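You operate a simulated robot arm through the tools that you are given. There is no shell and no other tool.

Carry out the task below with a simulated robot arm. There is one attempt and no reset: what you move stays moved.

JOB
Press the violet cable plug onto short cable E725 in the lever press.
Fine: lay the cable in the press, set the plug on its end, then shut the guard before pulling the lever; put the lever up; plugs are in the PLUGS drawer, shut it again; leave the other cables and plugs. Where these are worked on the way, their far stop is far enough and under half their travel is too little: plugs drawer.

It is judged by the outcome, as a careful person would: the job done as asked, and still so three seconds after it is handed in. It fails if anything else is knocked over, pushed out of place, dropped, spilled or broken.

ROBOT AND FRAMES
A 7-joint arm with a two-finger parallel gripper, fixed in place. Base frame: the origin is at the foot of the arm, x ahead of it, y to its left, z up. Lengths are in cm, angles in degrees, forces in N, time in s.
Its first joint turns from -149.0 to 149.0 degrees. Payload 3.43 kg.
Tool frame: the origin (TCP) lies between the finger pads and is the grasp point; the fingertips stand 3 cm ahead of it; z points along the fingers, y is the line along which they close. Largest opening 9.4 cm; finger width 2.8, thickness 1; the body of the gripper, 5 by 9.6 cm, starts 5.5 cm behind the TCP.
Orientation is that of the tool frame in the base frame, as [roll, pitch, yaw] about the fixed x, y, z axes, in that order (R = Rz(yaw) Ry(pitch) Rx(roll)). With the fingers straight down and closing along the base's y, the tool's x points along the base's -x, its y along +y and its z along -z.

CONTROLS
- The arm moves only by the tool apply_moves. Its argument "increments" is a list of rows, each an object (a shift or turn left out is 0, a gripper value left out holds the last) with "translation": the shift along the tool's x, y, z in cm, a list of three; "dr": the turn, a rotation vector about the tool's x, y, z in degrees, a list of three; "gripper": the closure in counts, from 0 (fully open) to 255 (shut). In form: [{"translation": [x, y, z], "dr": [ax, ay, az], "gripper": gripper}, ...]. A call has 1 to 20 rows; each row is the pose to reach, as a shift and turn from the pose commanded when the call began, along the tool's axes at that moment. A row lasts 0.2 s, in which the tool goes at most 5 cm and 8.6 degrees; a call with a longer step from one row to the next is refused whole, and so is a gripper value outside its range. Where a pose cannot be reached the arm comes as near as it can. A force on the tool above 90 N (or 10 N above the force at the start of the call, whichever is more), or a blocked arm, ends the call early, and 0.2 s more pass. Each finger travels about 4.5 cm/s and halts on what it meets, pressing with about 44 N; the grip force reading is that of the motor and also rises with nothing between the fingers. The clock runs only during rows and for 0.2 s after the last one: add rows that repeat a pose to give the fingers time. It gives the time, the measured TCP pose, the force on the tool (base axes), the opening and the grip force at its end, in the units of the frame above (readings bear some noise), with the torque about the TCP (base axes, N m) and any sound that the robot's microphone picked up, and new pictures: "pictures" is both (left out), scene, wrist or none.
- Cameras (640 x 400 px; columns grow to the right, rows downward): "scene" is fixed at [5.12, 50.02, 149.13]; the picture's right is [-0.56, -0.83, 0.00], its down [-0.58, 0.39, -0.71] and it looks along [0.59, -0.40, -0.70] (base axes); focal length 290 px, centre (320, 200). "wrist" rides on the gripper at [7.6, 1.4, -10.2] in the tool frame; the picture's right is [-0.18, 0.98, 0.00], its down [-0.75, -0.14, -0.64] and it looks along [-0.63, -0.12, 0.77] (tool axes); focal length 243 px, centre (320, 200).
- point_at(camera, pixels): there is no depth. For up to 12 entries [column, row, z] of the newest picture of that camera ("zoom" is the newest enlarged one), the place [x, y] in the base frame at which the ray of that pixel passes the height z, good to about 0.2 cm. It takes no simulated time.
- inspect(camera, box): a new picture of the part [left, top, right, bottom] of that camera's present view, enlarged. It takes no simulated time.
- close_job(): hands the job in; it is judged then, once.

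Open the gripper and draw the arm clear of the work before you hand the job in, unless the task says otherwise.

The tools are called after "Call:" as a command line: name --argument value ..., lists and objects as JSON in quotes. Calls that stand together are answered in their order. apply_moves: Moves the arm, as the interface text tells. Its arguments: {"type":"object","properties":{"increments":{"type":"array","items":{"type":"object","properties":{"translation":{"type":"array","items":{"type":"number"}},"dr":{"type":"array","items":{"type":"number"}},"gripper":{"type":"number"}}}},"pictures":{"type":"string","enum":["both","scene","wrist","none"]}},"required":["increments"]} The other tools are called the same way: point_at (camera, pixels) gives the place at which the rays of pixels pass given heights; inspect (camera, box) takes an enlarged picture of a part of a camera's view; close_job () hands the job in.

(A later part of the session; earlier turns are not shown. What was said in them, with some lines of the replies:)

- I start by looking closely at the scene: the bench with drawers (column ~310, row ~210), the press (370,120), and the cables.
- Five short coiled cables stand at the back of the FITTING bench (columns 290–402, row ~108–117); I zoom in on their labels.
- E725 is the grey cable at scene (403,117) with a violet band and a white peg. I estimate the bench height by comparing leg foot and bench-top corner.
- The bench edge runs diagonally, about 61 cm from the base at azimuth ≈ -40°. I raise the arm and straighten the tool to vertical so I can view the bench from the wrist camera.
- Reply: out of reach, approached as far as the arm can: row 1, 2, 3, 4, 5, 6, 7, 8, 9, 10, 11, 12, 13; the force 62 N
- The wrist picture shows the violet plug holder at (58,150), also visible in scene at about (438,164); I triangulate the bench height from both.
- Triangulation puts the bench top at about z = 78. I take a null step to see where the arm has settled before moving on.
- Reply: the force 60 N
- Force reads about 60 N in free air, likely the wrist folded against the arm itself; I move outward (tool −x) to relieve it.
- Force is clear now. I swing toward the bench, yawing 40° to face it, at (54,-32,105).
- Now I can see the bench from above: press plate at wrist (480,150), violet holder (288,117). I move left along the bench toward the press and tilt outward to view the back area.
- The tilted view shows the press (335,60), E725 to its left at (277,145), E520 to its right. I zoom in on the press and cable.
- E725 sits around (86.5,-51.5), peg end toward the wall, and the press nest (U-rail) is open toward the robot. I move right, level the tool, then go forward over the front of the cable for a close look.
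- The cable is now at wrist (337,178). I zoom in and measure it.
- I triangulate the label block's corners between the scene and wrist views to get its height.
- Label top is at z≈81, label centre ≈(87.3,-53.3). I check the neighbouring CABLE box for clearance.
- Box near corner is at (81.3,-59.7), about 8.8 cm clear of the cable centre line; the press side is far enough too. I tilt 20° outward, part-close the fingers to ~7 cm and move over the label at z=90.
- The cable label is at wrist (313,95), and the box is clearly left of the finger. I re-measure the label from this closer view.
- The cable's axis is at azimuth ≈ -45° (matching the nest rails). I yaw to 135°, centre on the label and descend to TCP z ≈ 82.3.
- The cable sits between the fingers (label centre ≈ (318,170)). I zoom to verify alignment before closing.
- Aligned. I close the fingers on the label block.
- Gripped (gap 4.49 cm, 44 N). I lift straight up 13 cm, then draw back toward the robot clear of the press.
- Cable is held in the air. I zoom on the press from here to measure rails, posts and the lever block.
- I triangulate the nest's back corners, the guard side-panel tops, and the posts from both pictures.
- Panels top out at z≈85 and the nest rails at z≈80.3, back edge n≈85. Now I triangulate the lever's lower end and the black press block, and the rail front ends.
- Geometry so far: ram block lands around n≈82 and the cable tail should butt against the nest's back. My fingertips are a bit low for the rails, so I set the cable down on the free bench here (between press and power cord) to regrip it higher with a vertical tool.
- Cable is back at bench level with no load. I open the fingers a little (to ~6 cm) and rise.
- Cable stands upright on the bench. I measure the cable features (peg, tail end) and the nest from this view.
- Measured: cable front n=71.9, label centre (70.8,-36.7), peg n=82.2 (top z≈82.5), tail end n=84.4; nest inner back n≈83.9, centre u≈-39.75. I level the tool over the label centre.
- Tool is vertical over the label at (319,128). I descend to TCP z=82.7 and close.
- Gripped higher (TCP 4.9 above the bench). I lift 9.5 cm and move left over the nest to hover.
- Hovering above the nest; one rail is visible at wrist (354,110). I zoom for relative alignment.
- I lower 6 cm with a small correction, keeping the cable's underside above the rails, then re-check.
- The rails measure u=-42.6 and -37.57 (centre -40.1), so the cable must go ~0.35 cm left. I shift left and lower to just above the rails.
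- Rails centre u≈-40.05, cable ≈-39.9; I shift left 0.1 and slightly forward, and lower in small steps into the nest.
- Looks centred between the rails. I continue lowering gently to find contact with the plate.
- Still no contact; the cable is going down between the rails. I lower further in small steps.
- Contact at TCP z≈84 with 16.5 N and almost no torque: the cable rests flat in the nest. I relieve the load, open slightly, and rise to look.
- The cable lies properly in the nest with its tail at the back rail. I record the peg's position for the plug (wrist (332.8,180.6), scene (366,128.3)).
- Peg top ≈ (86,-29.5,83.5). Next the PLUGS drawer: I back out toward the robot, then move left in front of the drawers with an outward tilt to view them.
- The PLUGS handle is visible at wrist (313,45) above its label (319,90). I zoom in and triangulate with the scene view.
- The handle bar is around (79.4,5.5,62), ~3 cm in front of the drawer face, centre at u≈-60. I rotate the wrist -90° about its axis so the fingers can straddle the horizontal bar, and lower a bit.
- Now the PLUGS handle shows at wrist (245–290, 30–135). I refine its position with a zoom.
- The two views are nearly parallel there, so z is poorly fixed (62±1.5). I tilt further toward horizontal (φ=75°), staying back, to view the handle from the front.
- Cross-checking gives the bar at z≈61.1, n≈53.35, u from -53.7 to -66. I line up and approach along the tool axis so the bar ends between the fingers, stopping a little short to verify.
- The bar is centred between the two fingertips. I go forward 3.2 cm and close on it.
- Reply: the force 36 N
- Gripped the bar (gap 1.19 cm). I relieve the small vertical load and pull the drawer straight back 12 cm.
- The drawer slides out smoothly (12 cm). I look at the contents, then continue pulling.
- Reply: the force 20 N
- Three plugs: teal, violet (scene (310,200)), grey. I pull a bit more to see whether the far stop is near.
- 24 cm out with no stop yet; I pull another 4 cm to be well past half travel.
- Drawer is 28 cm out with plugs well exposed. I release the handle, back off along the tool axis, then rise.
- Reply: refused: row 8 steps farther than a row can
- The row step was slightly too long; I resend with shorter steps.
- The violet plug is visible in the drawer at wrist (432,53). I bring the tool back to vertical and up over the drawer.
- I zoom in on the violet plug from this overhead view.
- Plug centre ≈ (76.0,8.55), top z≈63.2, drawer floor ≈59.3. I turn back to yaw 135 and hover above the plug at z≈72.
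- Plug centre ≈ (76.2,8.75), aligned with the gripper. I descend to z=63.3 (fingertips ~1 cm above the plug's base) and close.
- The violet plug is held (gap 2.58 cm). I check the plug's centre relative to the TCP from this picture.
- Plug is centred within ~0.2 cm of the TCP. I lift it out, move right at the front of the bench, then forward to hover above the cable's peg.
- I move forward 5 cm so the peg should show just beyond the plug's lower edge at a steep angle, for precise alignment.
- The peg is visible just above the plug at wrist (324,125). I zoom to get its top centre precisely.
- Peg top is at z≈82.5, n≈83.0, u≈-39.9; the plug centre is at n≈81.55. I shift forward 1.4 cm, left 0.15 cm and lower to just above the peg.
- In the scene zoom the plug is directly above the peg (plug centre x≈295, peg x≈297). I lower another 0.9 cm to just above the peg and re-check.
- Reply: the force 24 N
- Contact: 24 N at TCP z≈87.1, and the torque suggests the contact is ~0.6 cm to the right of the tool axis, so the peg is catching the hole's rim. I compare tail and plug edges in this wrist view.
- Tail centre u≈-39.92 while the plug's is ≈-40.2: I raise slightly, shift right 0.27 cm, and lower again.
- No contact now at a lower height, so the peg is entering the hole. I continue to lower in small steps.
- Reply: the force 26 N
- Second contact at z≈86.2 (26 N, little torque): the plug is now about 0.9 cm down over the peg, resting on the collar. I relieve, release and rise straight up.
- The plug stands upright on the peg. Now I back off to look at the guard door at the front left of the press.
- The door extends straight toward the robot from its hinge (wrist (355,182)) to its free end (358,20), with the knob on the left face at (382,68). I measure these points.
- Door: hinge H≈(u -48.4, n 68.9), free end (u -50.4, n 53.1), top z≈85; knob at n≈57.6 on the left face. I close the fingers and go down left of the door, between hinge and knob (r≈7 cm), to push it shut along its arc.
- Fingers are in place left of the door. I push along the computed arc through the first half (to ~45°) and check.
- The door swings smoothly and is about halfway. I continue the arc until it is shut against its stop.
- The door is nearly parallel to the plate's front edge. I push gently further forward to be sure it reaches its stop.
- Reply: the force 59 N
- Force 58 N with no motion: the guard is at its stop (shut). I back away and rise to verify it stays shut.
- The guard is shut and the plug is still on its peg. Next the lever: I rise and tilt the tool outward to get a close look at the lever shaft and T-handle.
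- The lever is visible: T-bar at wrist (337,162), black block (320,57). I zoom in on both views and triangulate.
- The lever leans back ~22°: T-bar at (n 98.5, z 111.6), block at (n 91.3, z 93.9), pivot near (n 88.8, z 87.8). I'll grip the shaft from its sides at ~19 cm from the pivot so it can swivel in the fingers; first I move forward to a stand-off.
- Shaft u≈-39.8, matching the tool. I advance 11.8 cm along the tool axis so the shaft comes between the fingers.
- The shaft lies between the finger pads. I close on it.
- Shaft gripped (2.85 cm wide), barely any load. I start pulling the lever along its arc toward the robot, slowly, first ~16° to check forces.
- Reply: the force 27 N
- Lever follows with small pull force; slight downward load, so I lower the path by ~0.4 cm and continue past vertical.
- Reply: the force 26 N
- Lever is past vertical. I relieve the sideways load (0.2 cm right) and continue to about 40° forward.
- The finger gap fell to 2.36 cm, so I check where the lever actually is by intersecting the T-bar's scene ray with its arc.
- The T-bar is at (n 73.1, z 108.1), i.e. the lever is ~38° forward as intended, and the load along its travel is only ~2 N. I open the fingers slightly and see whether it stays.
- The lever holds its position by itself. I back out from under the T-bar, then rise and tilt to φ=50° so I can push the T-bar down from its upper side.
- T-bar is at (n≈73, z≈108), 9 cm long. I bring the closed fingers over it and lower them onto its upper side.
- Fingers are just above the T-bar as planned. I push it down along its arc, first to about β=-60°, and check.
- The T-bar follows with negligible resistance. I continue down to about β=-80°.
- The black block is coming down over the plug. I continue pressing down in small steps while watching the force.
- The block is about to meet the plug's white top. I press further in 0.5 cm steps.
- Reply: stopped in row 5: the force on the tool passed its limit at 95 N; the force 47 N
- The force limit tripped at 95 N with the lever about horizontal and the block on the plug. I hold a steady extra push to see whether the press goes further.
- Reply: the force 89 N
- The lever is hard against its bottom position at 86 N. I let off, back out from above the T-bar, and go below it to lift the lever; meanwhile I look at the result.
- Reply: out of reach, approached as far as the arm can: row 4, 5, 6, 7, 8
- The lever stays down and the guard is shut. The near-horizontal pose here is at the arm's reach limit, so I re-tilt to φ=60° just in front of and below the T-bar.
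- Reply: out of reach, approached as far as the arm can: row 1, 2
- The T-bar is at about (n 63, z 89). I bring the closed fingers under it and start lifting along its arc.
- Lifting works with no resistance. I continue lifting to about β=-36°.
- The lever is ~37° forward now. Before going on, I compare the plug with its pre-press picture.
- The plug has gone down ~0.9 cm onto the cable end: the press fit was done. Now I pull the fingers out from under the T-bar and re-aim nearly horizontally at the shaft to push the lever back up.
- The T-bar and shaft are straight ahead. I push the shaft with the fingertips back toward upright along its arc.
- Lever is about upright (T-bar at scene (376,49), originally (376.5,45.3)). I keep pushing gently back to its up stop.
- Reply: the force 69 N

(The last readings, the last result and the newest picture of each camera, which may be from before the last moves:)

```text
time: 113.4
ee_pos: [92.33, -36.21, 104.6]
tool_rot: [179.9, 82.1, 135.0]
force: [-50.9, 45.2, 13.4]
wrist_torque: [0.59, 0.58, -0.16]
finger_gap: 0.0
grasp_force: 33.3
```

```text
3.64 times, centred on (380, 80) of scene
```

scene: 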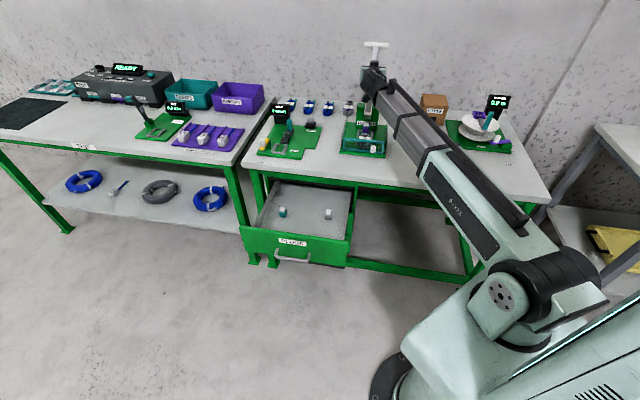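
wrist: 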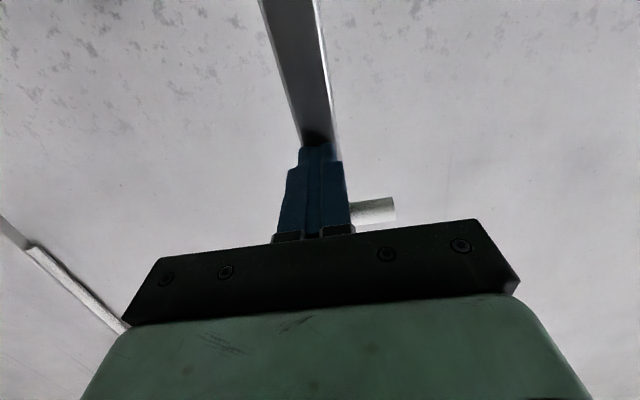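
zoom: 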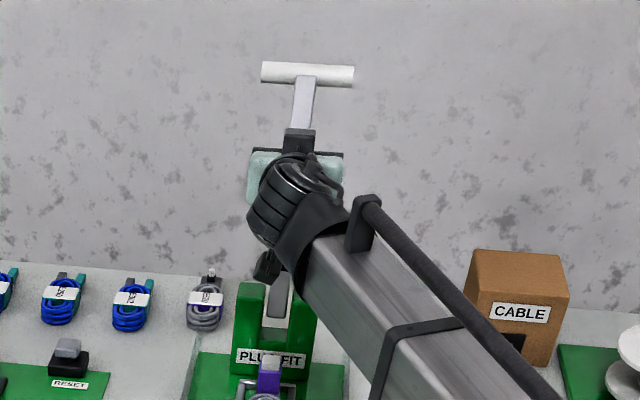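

The lever is back at its original up position (T-bar at scene (376.4,45.4)) against its stop. I retreat and look at the press.

Call:
apply_moves --increments '[{"translation": [0, 0, -1.5], "gripper": 255}, {"translation": [0, 0, -5], "gripper": 255}, {"translation": [0, 0, -9.5], "gripper": 255}, {"translation": [0, 0, -14], "dr": [0, 6, 0], "gripper": 255}, {"translation": [0, 0, -18.5], "dr": [0, 14, 0], "gripper": 255}, {"translation": [0, 0, -23], "dr": [0, 22, 0], "gripper": 255}, {"translation": [0, 0, -27], "dr": [0, 30, 0], "gripper": 255}, {"translation": [0, 0, -30], "dr": [0, 37, 0], "gripper": 255}, {"translation": [0, 0, -30], "dr": [0, 37, 0], "gripper": 255}]' --pictures "both"

Call:
inspect --camera "wrist" --box '[240, 0, 400, 140]'

Call:
inspect --camera "scene" --box '[335, 35, 405, 165]'

```text
time: 115.4
ee_pos: [71.6, -15.18, 108.37]
tool_rot: [-179.9, 44.8, 135.0]
force: [-0.9, -0.1, -0.7]
wrist_torque: [-0.03, -0.03, 0.01]
finger_gap: 0.0
grasp_force: 33.1
```

scene: 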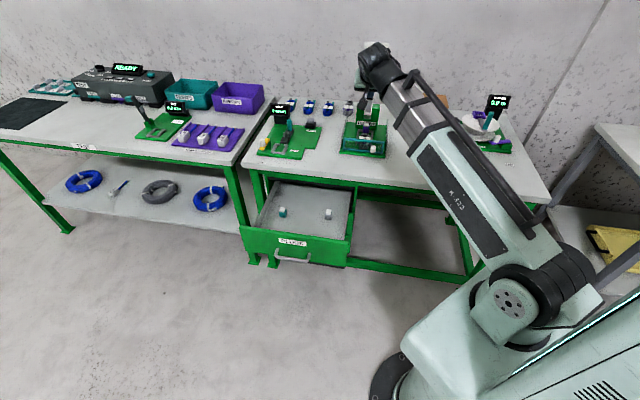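
wrist: 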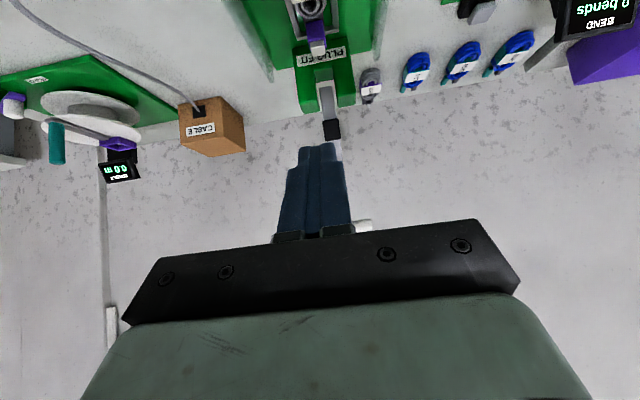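

```text
2.86 times, centred on (320, 70) of wrist
```

zoom: 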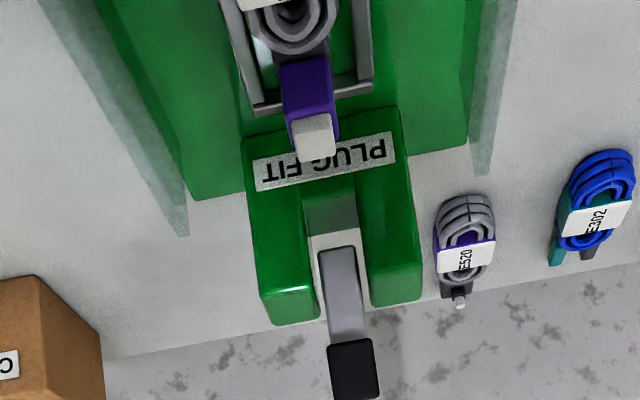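

```text
3.08 times, centred on (370, 100) of scene
```

zoom: 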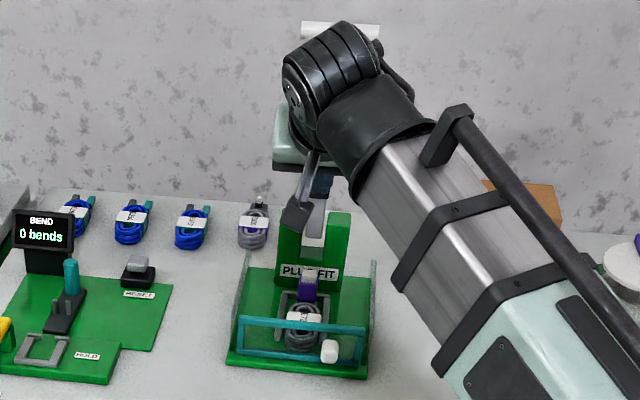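

Press, plug, guard and lever all look right. Now the drawer: I check where its front's top edge is before moving to push it shut.

Call:
inspect --camera "scene" --box '[235, 175, 365, 275]'

Call:
point_at --camera "scene" --pixels '[[348.5, 242, 66], [348.5, 242, 67], [348.5, 242, 68], [348.5, 242, 69], [242, 228, 66], [242, 228, 67], [242, 228, 68], [242, 228, 69]]'

```text
4.00 times, centred on (300, 225) of scene
```

zoom: 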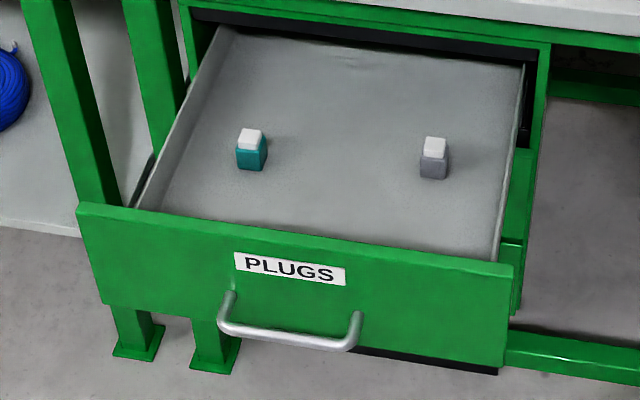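

```text
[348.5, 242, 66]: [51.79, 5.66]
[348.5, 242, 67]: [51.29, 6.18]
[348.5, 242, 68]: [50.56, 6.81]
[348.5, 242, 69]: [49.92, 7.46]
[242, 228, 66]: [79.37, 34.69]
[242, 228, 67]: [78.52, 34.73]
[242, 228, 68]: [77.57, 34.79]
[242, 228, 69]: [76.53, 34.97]
```

Drawer front top edge ≈ z 69.5, outer face n≈29, centre u≈-60. I move across to stand in front of it (n≈20, z≈95), tilting the tool to φ=75°.

Call:
apply_moves --increments '[{"translation": [3.52, 1.83, -1.8], "dr": [0, -2.7, 0], "gripper": 255}, {"translation": [7.04, 3.65, -3.6], "dr": [0, -5.4, 0], "gripper": 255}, {"translation": [10.55, 5.48, -5.4], "dr": [0, -8.2, 0], "gripper": 255}, {"translation": [14.07, 7.3, -7.2], "dr": [0, -10.9, 0], "gripper": 255}, {"translation": [17.6, 9.1, -9], "dr": [0, -13.6, 0], "gripper": 255}, {"translation": [21.1, 11, -10.8], "dr": [0, -16.4, 0], "gripper": 255}, {"translation": [24.6, 12.8, -12.6], "dr": [0, -19.1, 0], "gripper": 255}, {"translation": [28.1, 14.6, -14.4], "dr": [0, -21.8, 0], "gripper": 255}, {"translation": [31.7, 16.4, -16.2], "dr": [0, -24.5, 0], "gripper": 255}, {"translation": [35.2, 18.3, -18], "dr": [0, -27.3, 0], "gripper": 255}, {"translation": [38.7, 20.1, -19.8], "dr": [0, -30, 0], "gripper": 255}, {"translation": [38.7, 20.1, -19.8], "dr": [0, -30, 0], "gripper": 255}]' --pictures "both"

```text
time: 118.0
ee_pos: [56.84, 28.13, 95.08]
tool_rot: [179.9, 74.9, 134.8]
force: [0.3, -0.2, 0.5]
wrist_torque: [0.01, 0.02, 0.03]
finger_gap: 0.0
grasp_force: 33.0
```

scene: 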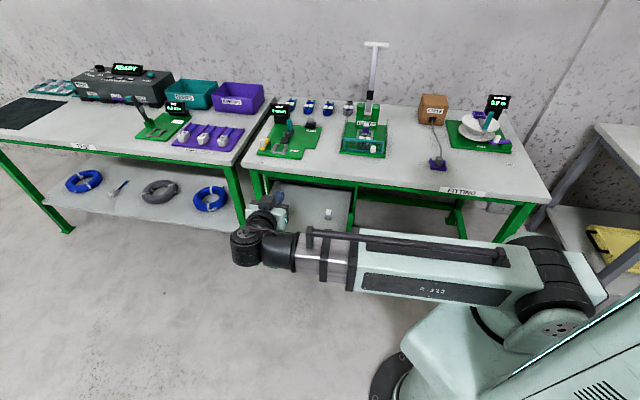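
wrist: 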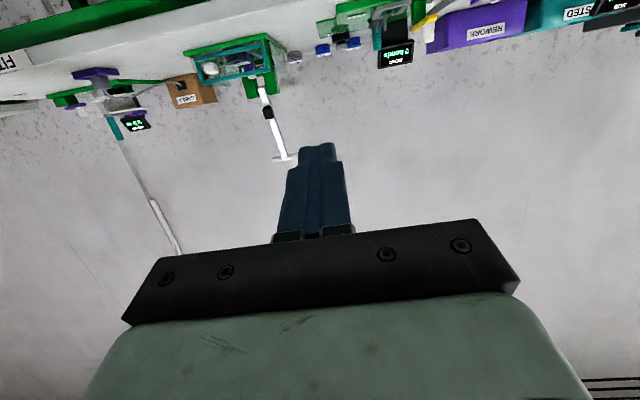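

Positioned in front of the drawer (n≈20, u≈-60). I lower to push height (z≈66.8).

Call:
apply_moves --increments '[{"translation": [4, 0, 0.8], "gripper": 255}, {"translation": [8, 0, 1.6], "gripper": 255}, {"translation": [12, 0, 2.4], "gripper": 255}, {"translation": [16, 0, 3.2], "gripper": 255}, {"translation": [20, 0, 4], "gripper": 255}, {"translation": [24, 0, 4.8], "gripper": 255}, {"translation": [27.8, 0, 5.59], "gripper": 255}, {"translation": [27.8, 0, 5.59], "gripper": 255}]' --pictures "both"

Call:
inspect --camera "scene" --box '[235, 175, 365, 275]'

```text
time: 119.8
ee_pos: [55.32, 29.16, 67.35]
tool_rot: [180.0, 74.9, 134.9]
force: [0.5, -0.6, -0.4]
wrist_torque: [-0.02, 0.01, 0.03]
finger_gap: 0.02
grasp_force: 32.9
```

scene: 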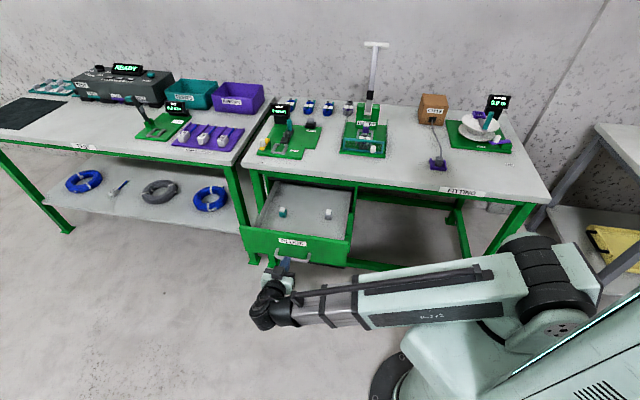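
wrist: 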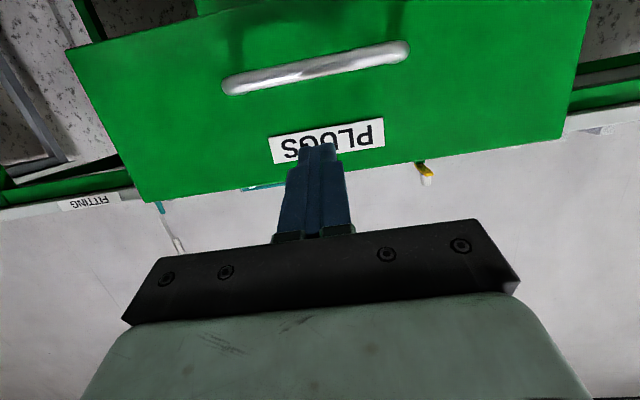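

```text
4.00 times, centred on (300, 225) of scene
```

zoom: 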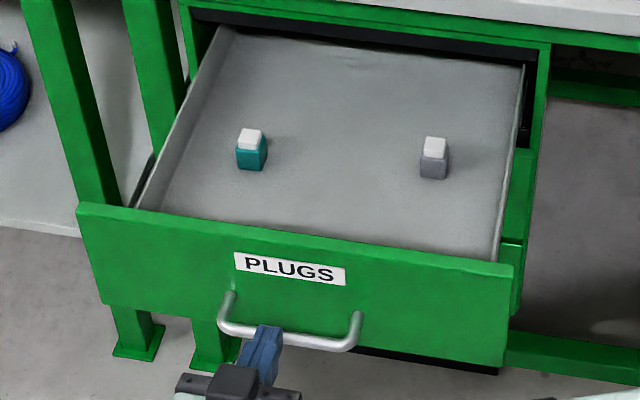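

Fingers point at the drawer front around the label, above the handle. I push forward slowly.

Call:
apply_moves --increments '[{"translation": [0.1, 0, 2.9], "gripper": 255}, {"translation": [-0.8, 0, 5.8], "gripper": 255}, {"translation": [-1.3, 0, 7.2], "gripper": 255}, {"translation": [-1.5, 0, 8.2], "gripper": 255}, {"translation": [-1.8, 0, 9.3], "gripper": 255}, {"translation": [-2.2, 0, 10.6], "gripper": 255}, {"translation": [-2.6, 0, 12.1], "gripper": 255}, {"translation": [-3.0, 0, 13.6], "gripper": 255}, {"translation": [-3.5, 0, 15.3], "gripper": 255}, {"translation": [-3.9, 0, 17], "gripper": 255}, {"translation": [-4.3, 0, 18.6], "gripper": 255}, {"translation": [-4.7, 0, 20], "gripper": 255}, {"translation": [-5, 0, 21.3], "gripper": 255}, {"translation": [-5, 0, 21.3], "gripper": 255}]' --pictures "both"

Call:
inspect --camera "scene" --box '[235, 165, 365, 265]'

```text
time: 122.8
ee_pos: [70.87, 13.98, 66.11]
tool_rot: [180.0, 74.9, 135.1]
force: [0.0, 1.0, 0.4]
wrist_torque: [0.0, -0.01, -0.01]
finger_gap: 0.01
grasp_force: 32.8
```

scene: 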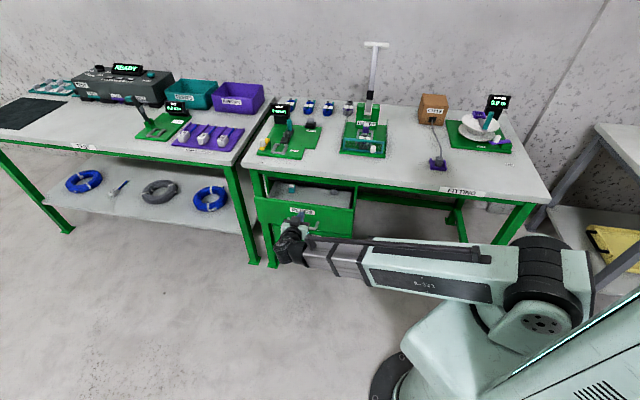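
wrist: 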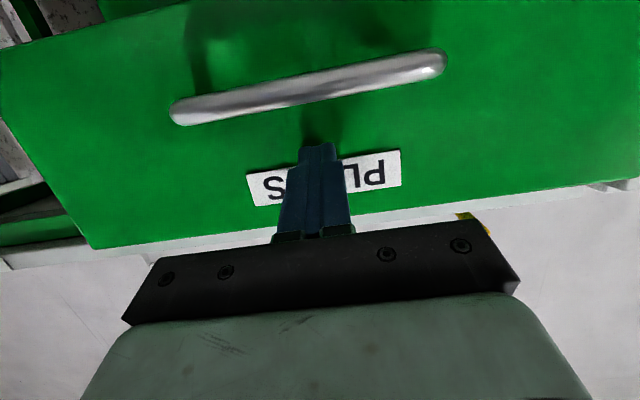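

```text
4.00 times, centred on (300, 215) of scene
```

zoom: 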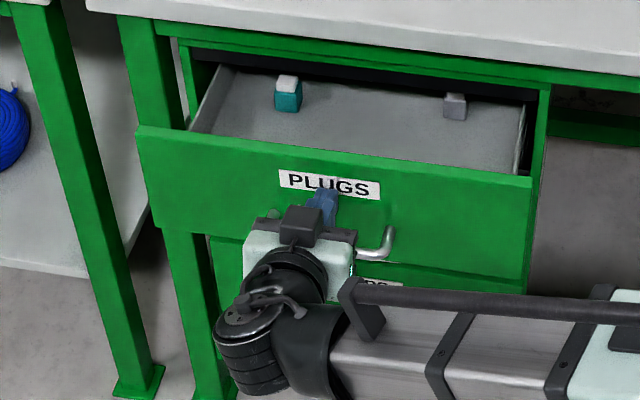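

The drawer is sliding in and the two other plugs are still upright. I continue pushing until it is shut.

Call:
apply_moves --increments '[{"translation": [-0.4, 0, 1.4], "gripper": 255}, {"translation": [-0.75, 0, 2.8], "gripper": 255}, {"translation": [-1.1, 0, 4.2], "gripper": 255}, {"translation": [-1.5, 0, 5.6], "gripper": 255}, {"translation": [-1.9, 0, 7], "gripper": 255}, {"translation": [-2.25, 0, 8.4], "gripper": 255}, {"translation": [-2.6, 0, 9.7], "gripper": 255}, {"translation": [-2.9, 0, 10.8], "gripper": 255}, {"translation": [-3.2, 0, 11.8], "gripper": 255}, {"translation": [-3.4, 0, 12.6], "gripper": 255}, {"translation": [-3.4, 0, 12.6], "gripper": 255}]' --pictures "both"

Call:
inspect --camera "scene" --box '[245, 160, 375, 260]'

```text
time: 125.2
ee_pos: [79.87, 4.93, 66.27]
tool_rot: [-179.9, 74.8, 135.4]
force: [-47.1, 42.0, -1.3]
wrist_torque: [-0.47, 0.01, -0.13]
finger_gap: 0.02
grasp_force: 33.9
```

scene: 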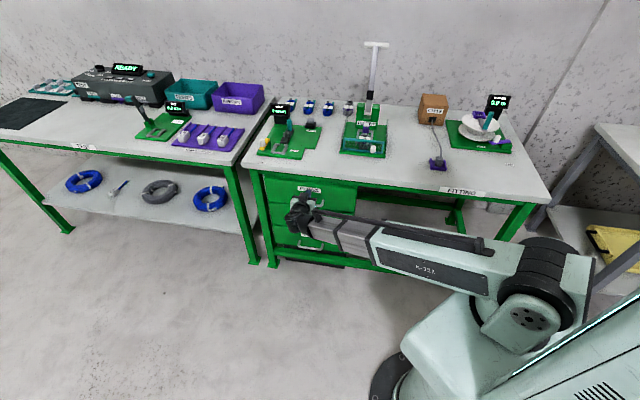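
wrist: 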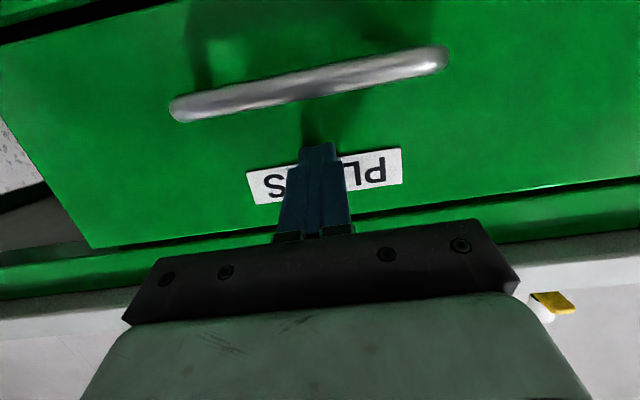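

```text
4.00 times, centred on (310, 210) of scene
```

zoom: 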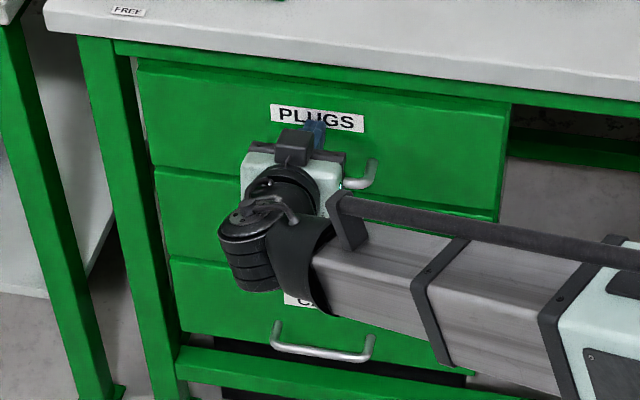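

The drawer is shut (63 N against its stop). I back away, open the gripper, and rise clear.

Call:
apply_moves --increments '[{"translation": [0.4, 0, -1.5], "gripper": 255}, {"translation": [1.4, 0, -5.5], "gripper": 255}, {"translation": [2.6, 0, -10], "gripper": 200}, {"translation": [3.8, 0, -14], "gripper": 100}, {"translation": [-0.5, 0, -15], "dr": [0, 5, 0], "gripper": 0}, {"translation": [-5, 0, -16], "dr": [0, 10, 0], "gripper": 0}, {"translation": [-9.5, 0, -17], "dr": [0, 16, 0], "gripper": 0}, {"translation": [-14, 0, -18], "dr": [0, 22, 0], "gripper": 0}, {"translation": [-18.5, 0, -19], "dr": [0, 28, 0], "gripper": 0}, {"translation": [-23, 0, -20], "dr": [0, 35, 0], "gripper": 0}, {"translation": [-27, 0, -21], "dr": [0, 42, 0], "gripper": 0}, {"translation": [-27, 0, -21], "dr": [0, 42, 0], "gripper": 0}]' --pictures "both"

Call:
inspect --camera "scene" --box '[245, 85, 405, 225]'

Call:
inspect --camera "scene" --box '[335, 105, 401, 165]'

Call:
inspect --camera "scene" --box '[255, 165, 365, 265]'

```text
time: 127.8
ee_pos: [70.9, 14.1, 97.9]
tool_rot: [-179.8, 32.9, 135.1]
force: [-0.5, 0.2, -0.6]
wrist_torque: [0.01, 0.0, 0.04]
finger_gap: 9.42
grasp_force: 0.0
```

scene: 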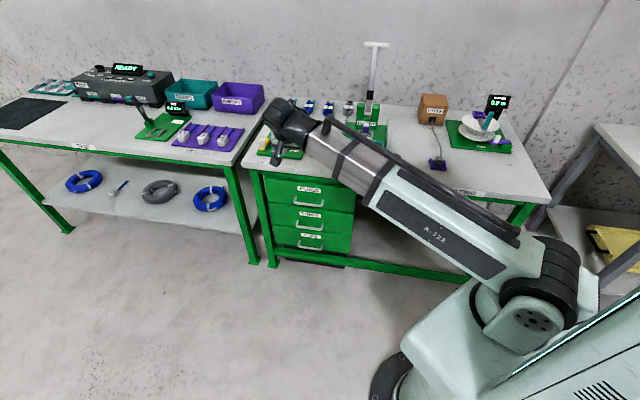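
wrist: 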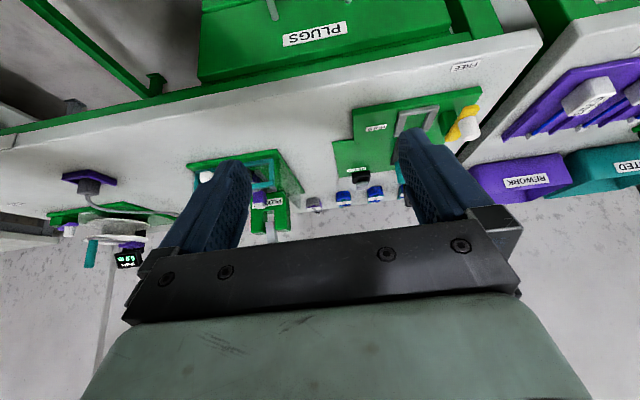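

```text
2.86 times, centred on (325, 155) of scene
```

zoom: 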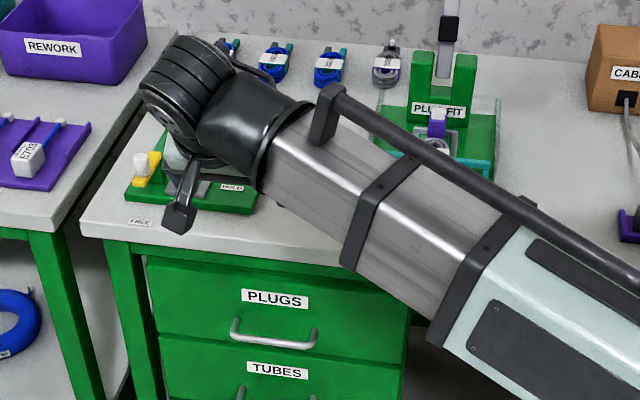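

```text
6.67 times, centred on (368, 135) of scene
```

zoom: 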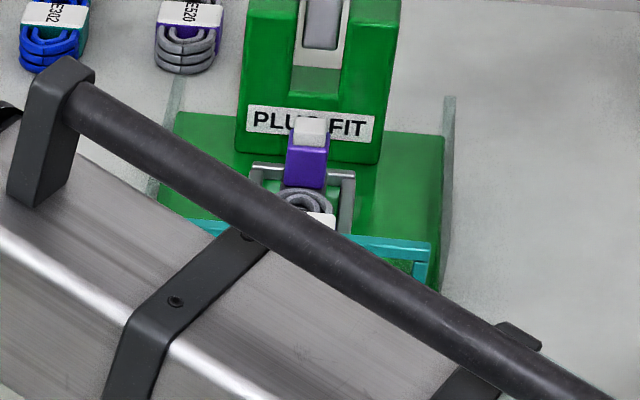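

```text
4.00 times, centred on (310, 215) of scene
```

zoom: 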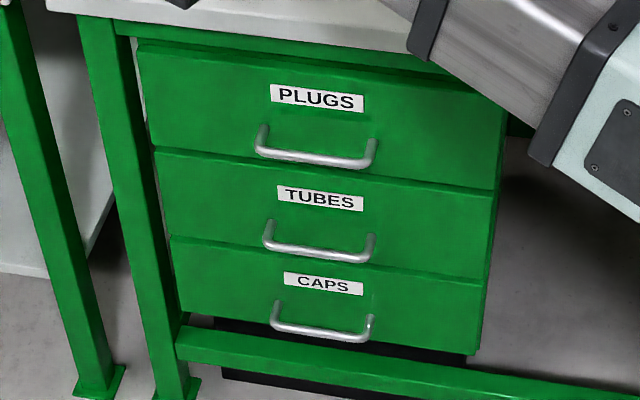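

Drawer is shut. I swing the arm to the right, clear of the work, to get an unobstructed final view of the press.

Call:
apply_moves --increments '[{"translation": [-1.9, -4.05, 0.5], "gripper": 0}, {"translation": [-3.8, -8.1, 1.0], "gripper": 0}, {"translation": [-5.75, -12.1, 1.5], "gripper": 0}, {"translation": [-7.7, -16.2, 1.9], "gripper": 0}, {"translation": [-9.6, -20.2, 2.4], "gripper": 0}, {"translation": [-11.5, -24.3, 2.9], "gripper": 0}, {"translation": [-13.4, -28.3, 3.4], "gripper": 0}, {"translation": [-15.3, -32.4, 3.9], "gripper": 0}, {"translation": [-17.3, -36.4, 4.4], "gripper": 0}, {"translation": [-19.2, -40.5, 4.9], "gripper": 0}, {"translation": [-21.1, -44.5, 5.35], "gripper": 0}, {"translation": [-21.1, -44.5, 5.35], "gripper": 0}]' --pictures "both"

Call:
inspect --camera "scene" --box '[330, 35, 420, 165]'

Call:
inspect --camera "scene" --box '[335, 105, 401, 165]'

Call:
inspect --camera "scene" --box '[240, 80, 400, 180]'

```text
time: 130.4
ee_pos: [54.36, -32.08, 104.63]
tool_rot: [-179.9, 32.9, 134.9]
force: [1.0, 0.6, -0.8]
wrist_torque: [0.0, 0.01, 0.0]
finger_gap: 9.39
grasp_force: 0.1
```

scene: 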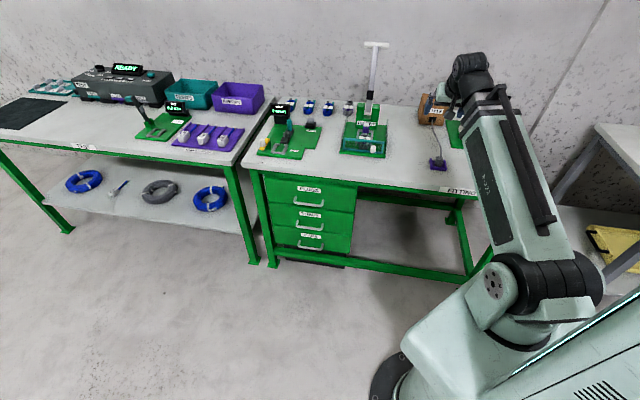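
wrist: 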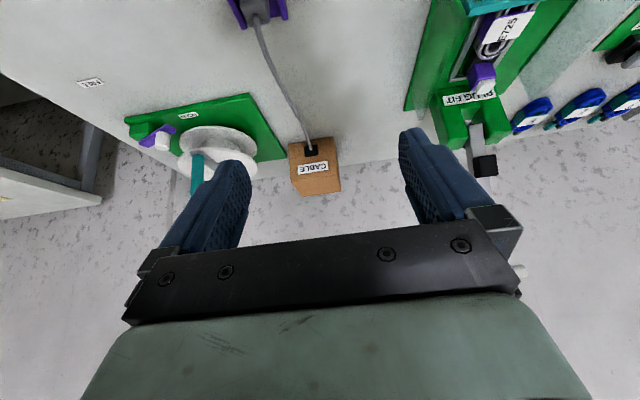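

```text
3.08 times, centred on (375, 100) of scene
```

zoom: 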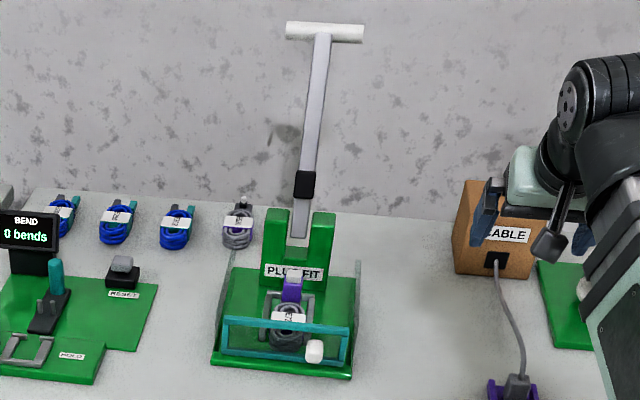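

```text
6.67 times, centred on (368, 135) of scene
```

zoom: 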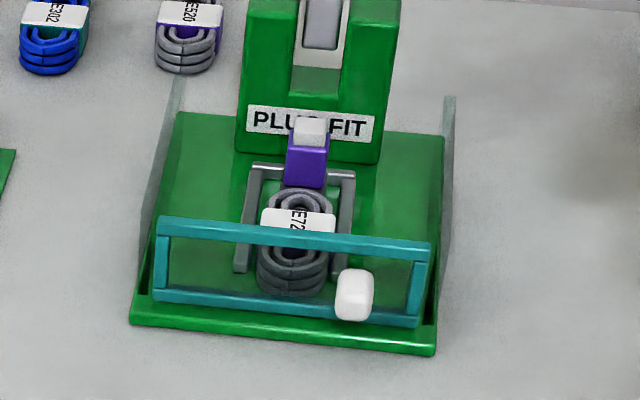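

```text
4.00 times, centred on (320, 130) of scene
```

zoom: 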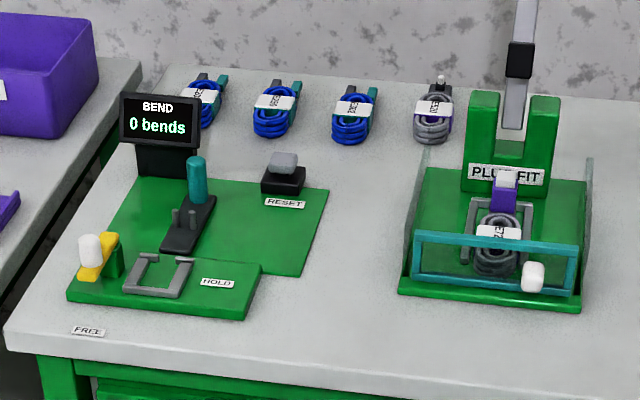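

Final view: the violet plug is seated on E725 in the nest, the guard is shut, the lever is up, the PLUGS drawer is closed, and the other cables and plugs are untouched. The arm is clear with the gripper open, so I hand the job in.

Call:
close_job

```text
The job is handed in.
```

The violet plug is pressed onto cable E725, and I've handed the job in. The result of the judging hasn't come back.

- **Press fit:** The cable lies in the press with the plug on its end. The plug dropped about 0.9 cm when I pulled the lever, which looks fully seated. I judged that from the pictures and did not tug on the plug to test it.
- **Guard and lever:** I shut the guard before pulling the lever and left it shut. The lever is back up at its starting position.
- **Drawer:** I pulled the PLUGS drawer out about 28 cm. It never reached its far stop, so I took that to be well past half its travel. It is fully closed again.
- **Other items:** The teal and grey plugs were still upright when I last saw them as the drawer closed. The other cables are untouched.

The arm is clear of the bench with the gripper open.
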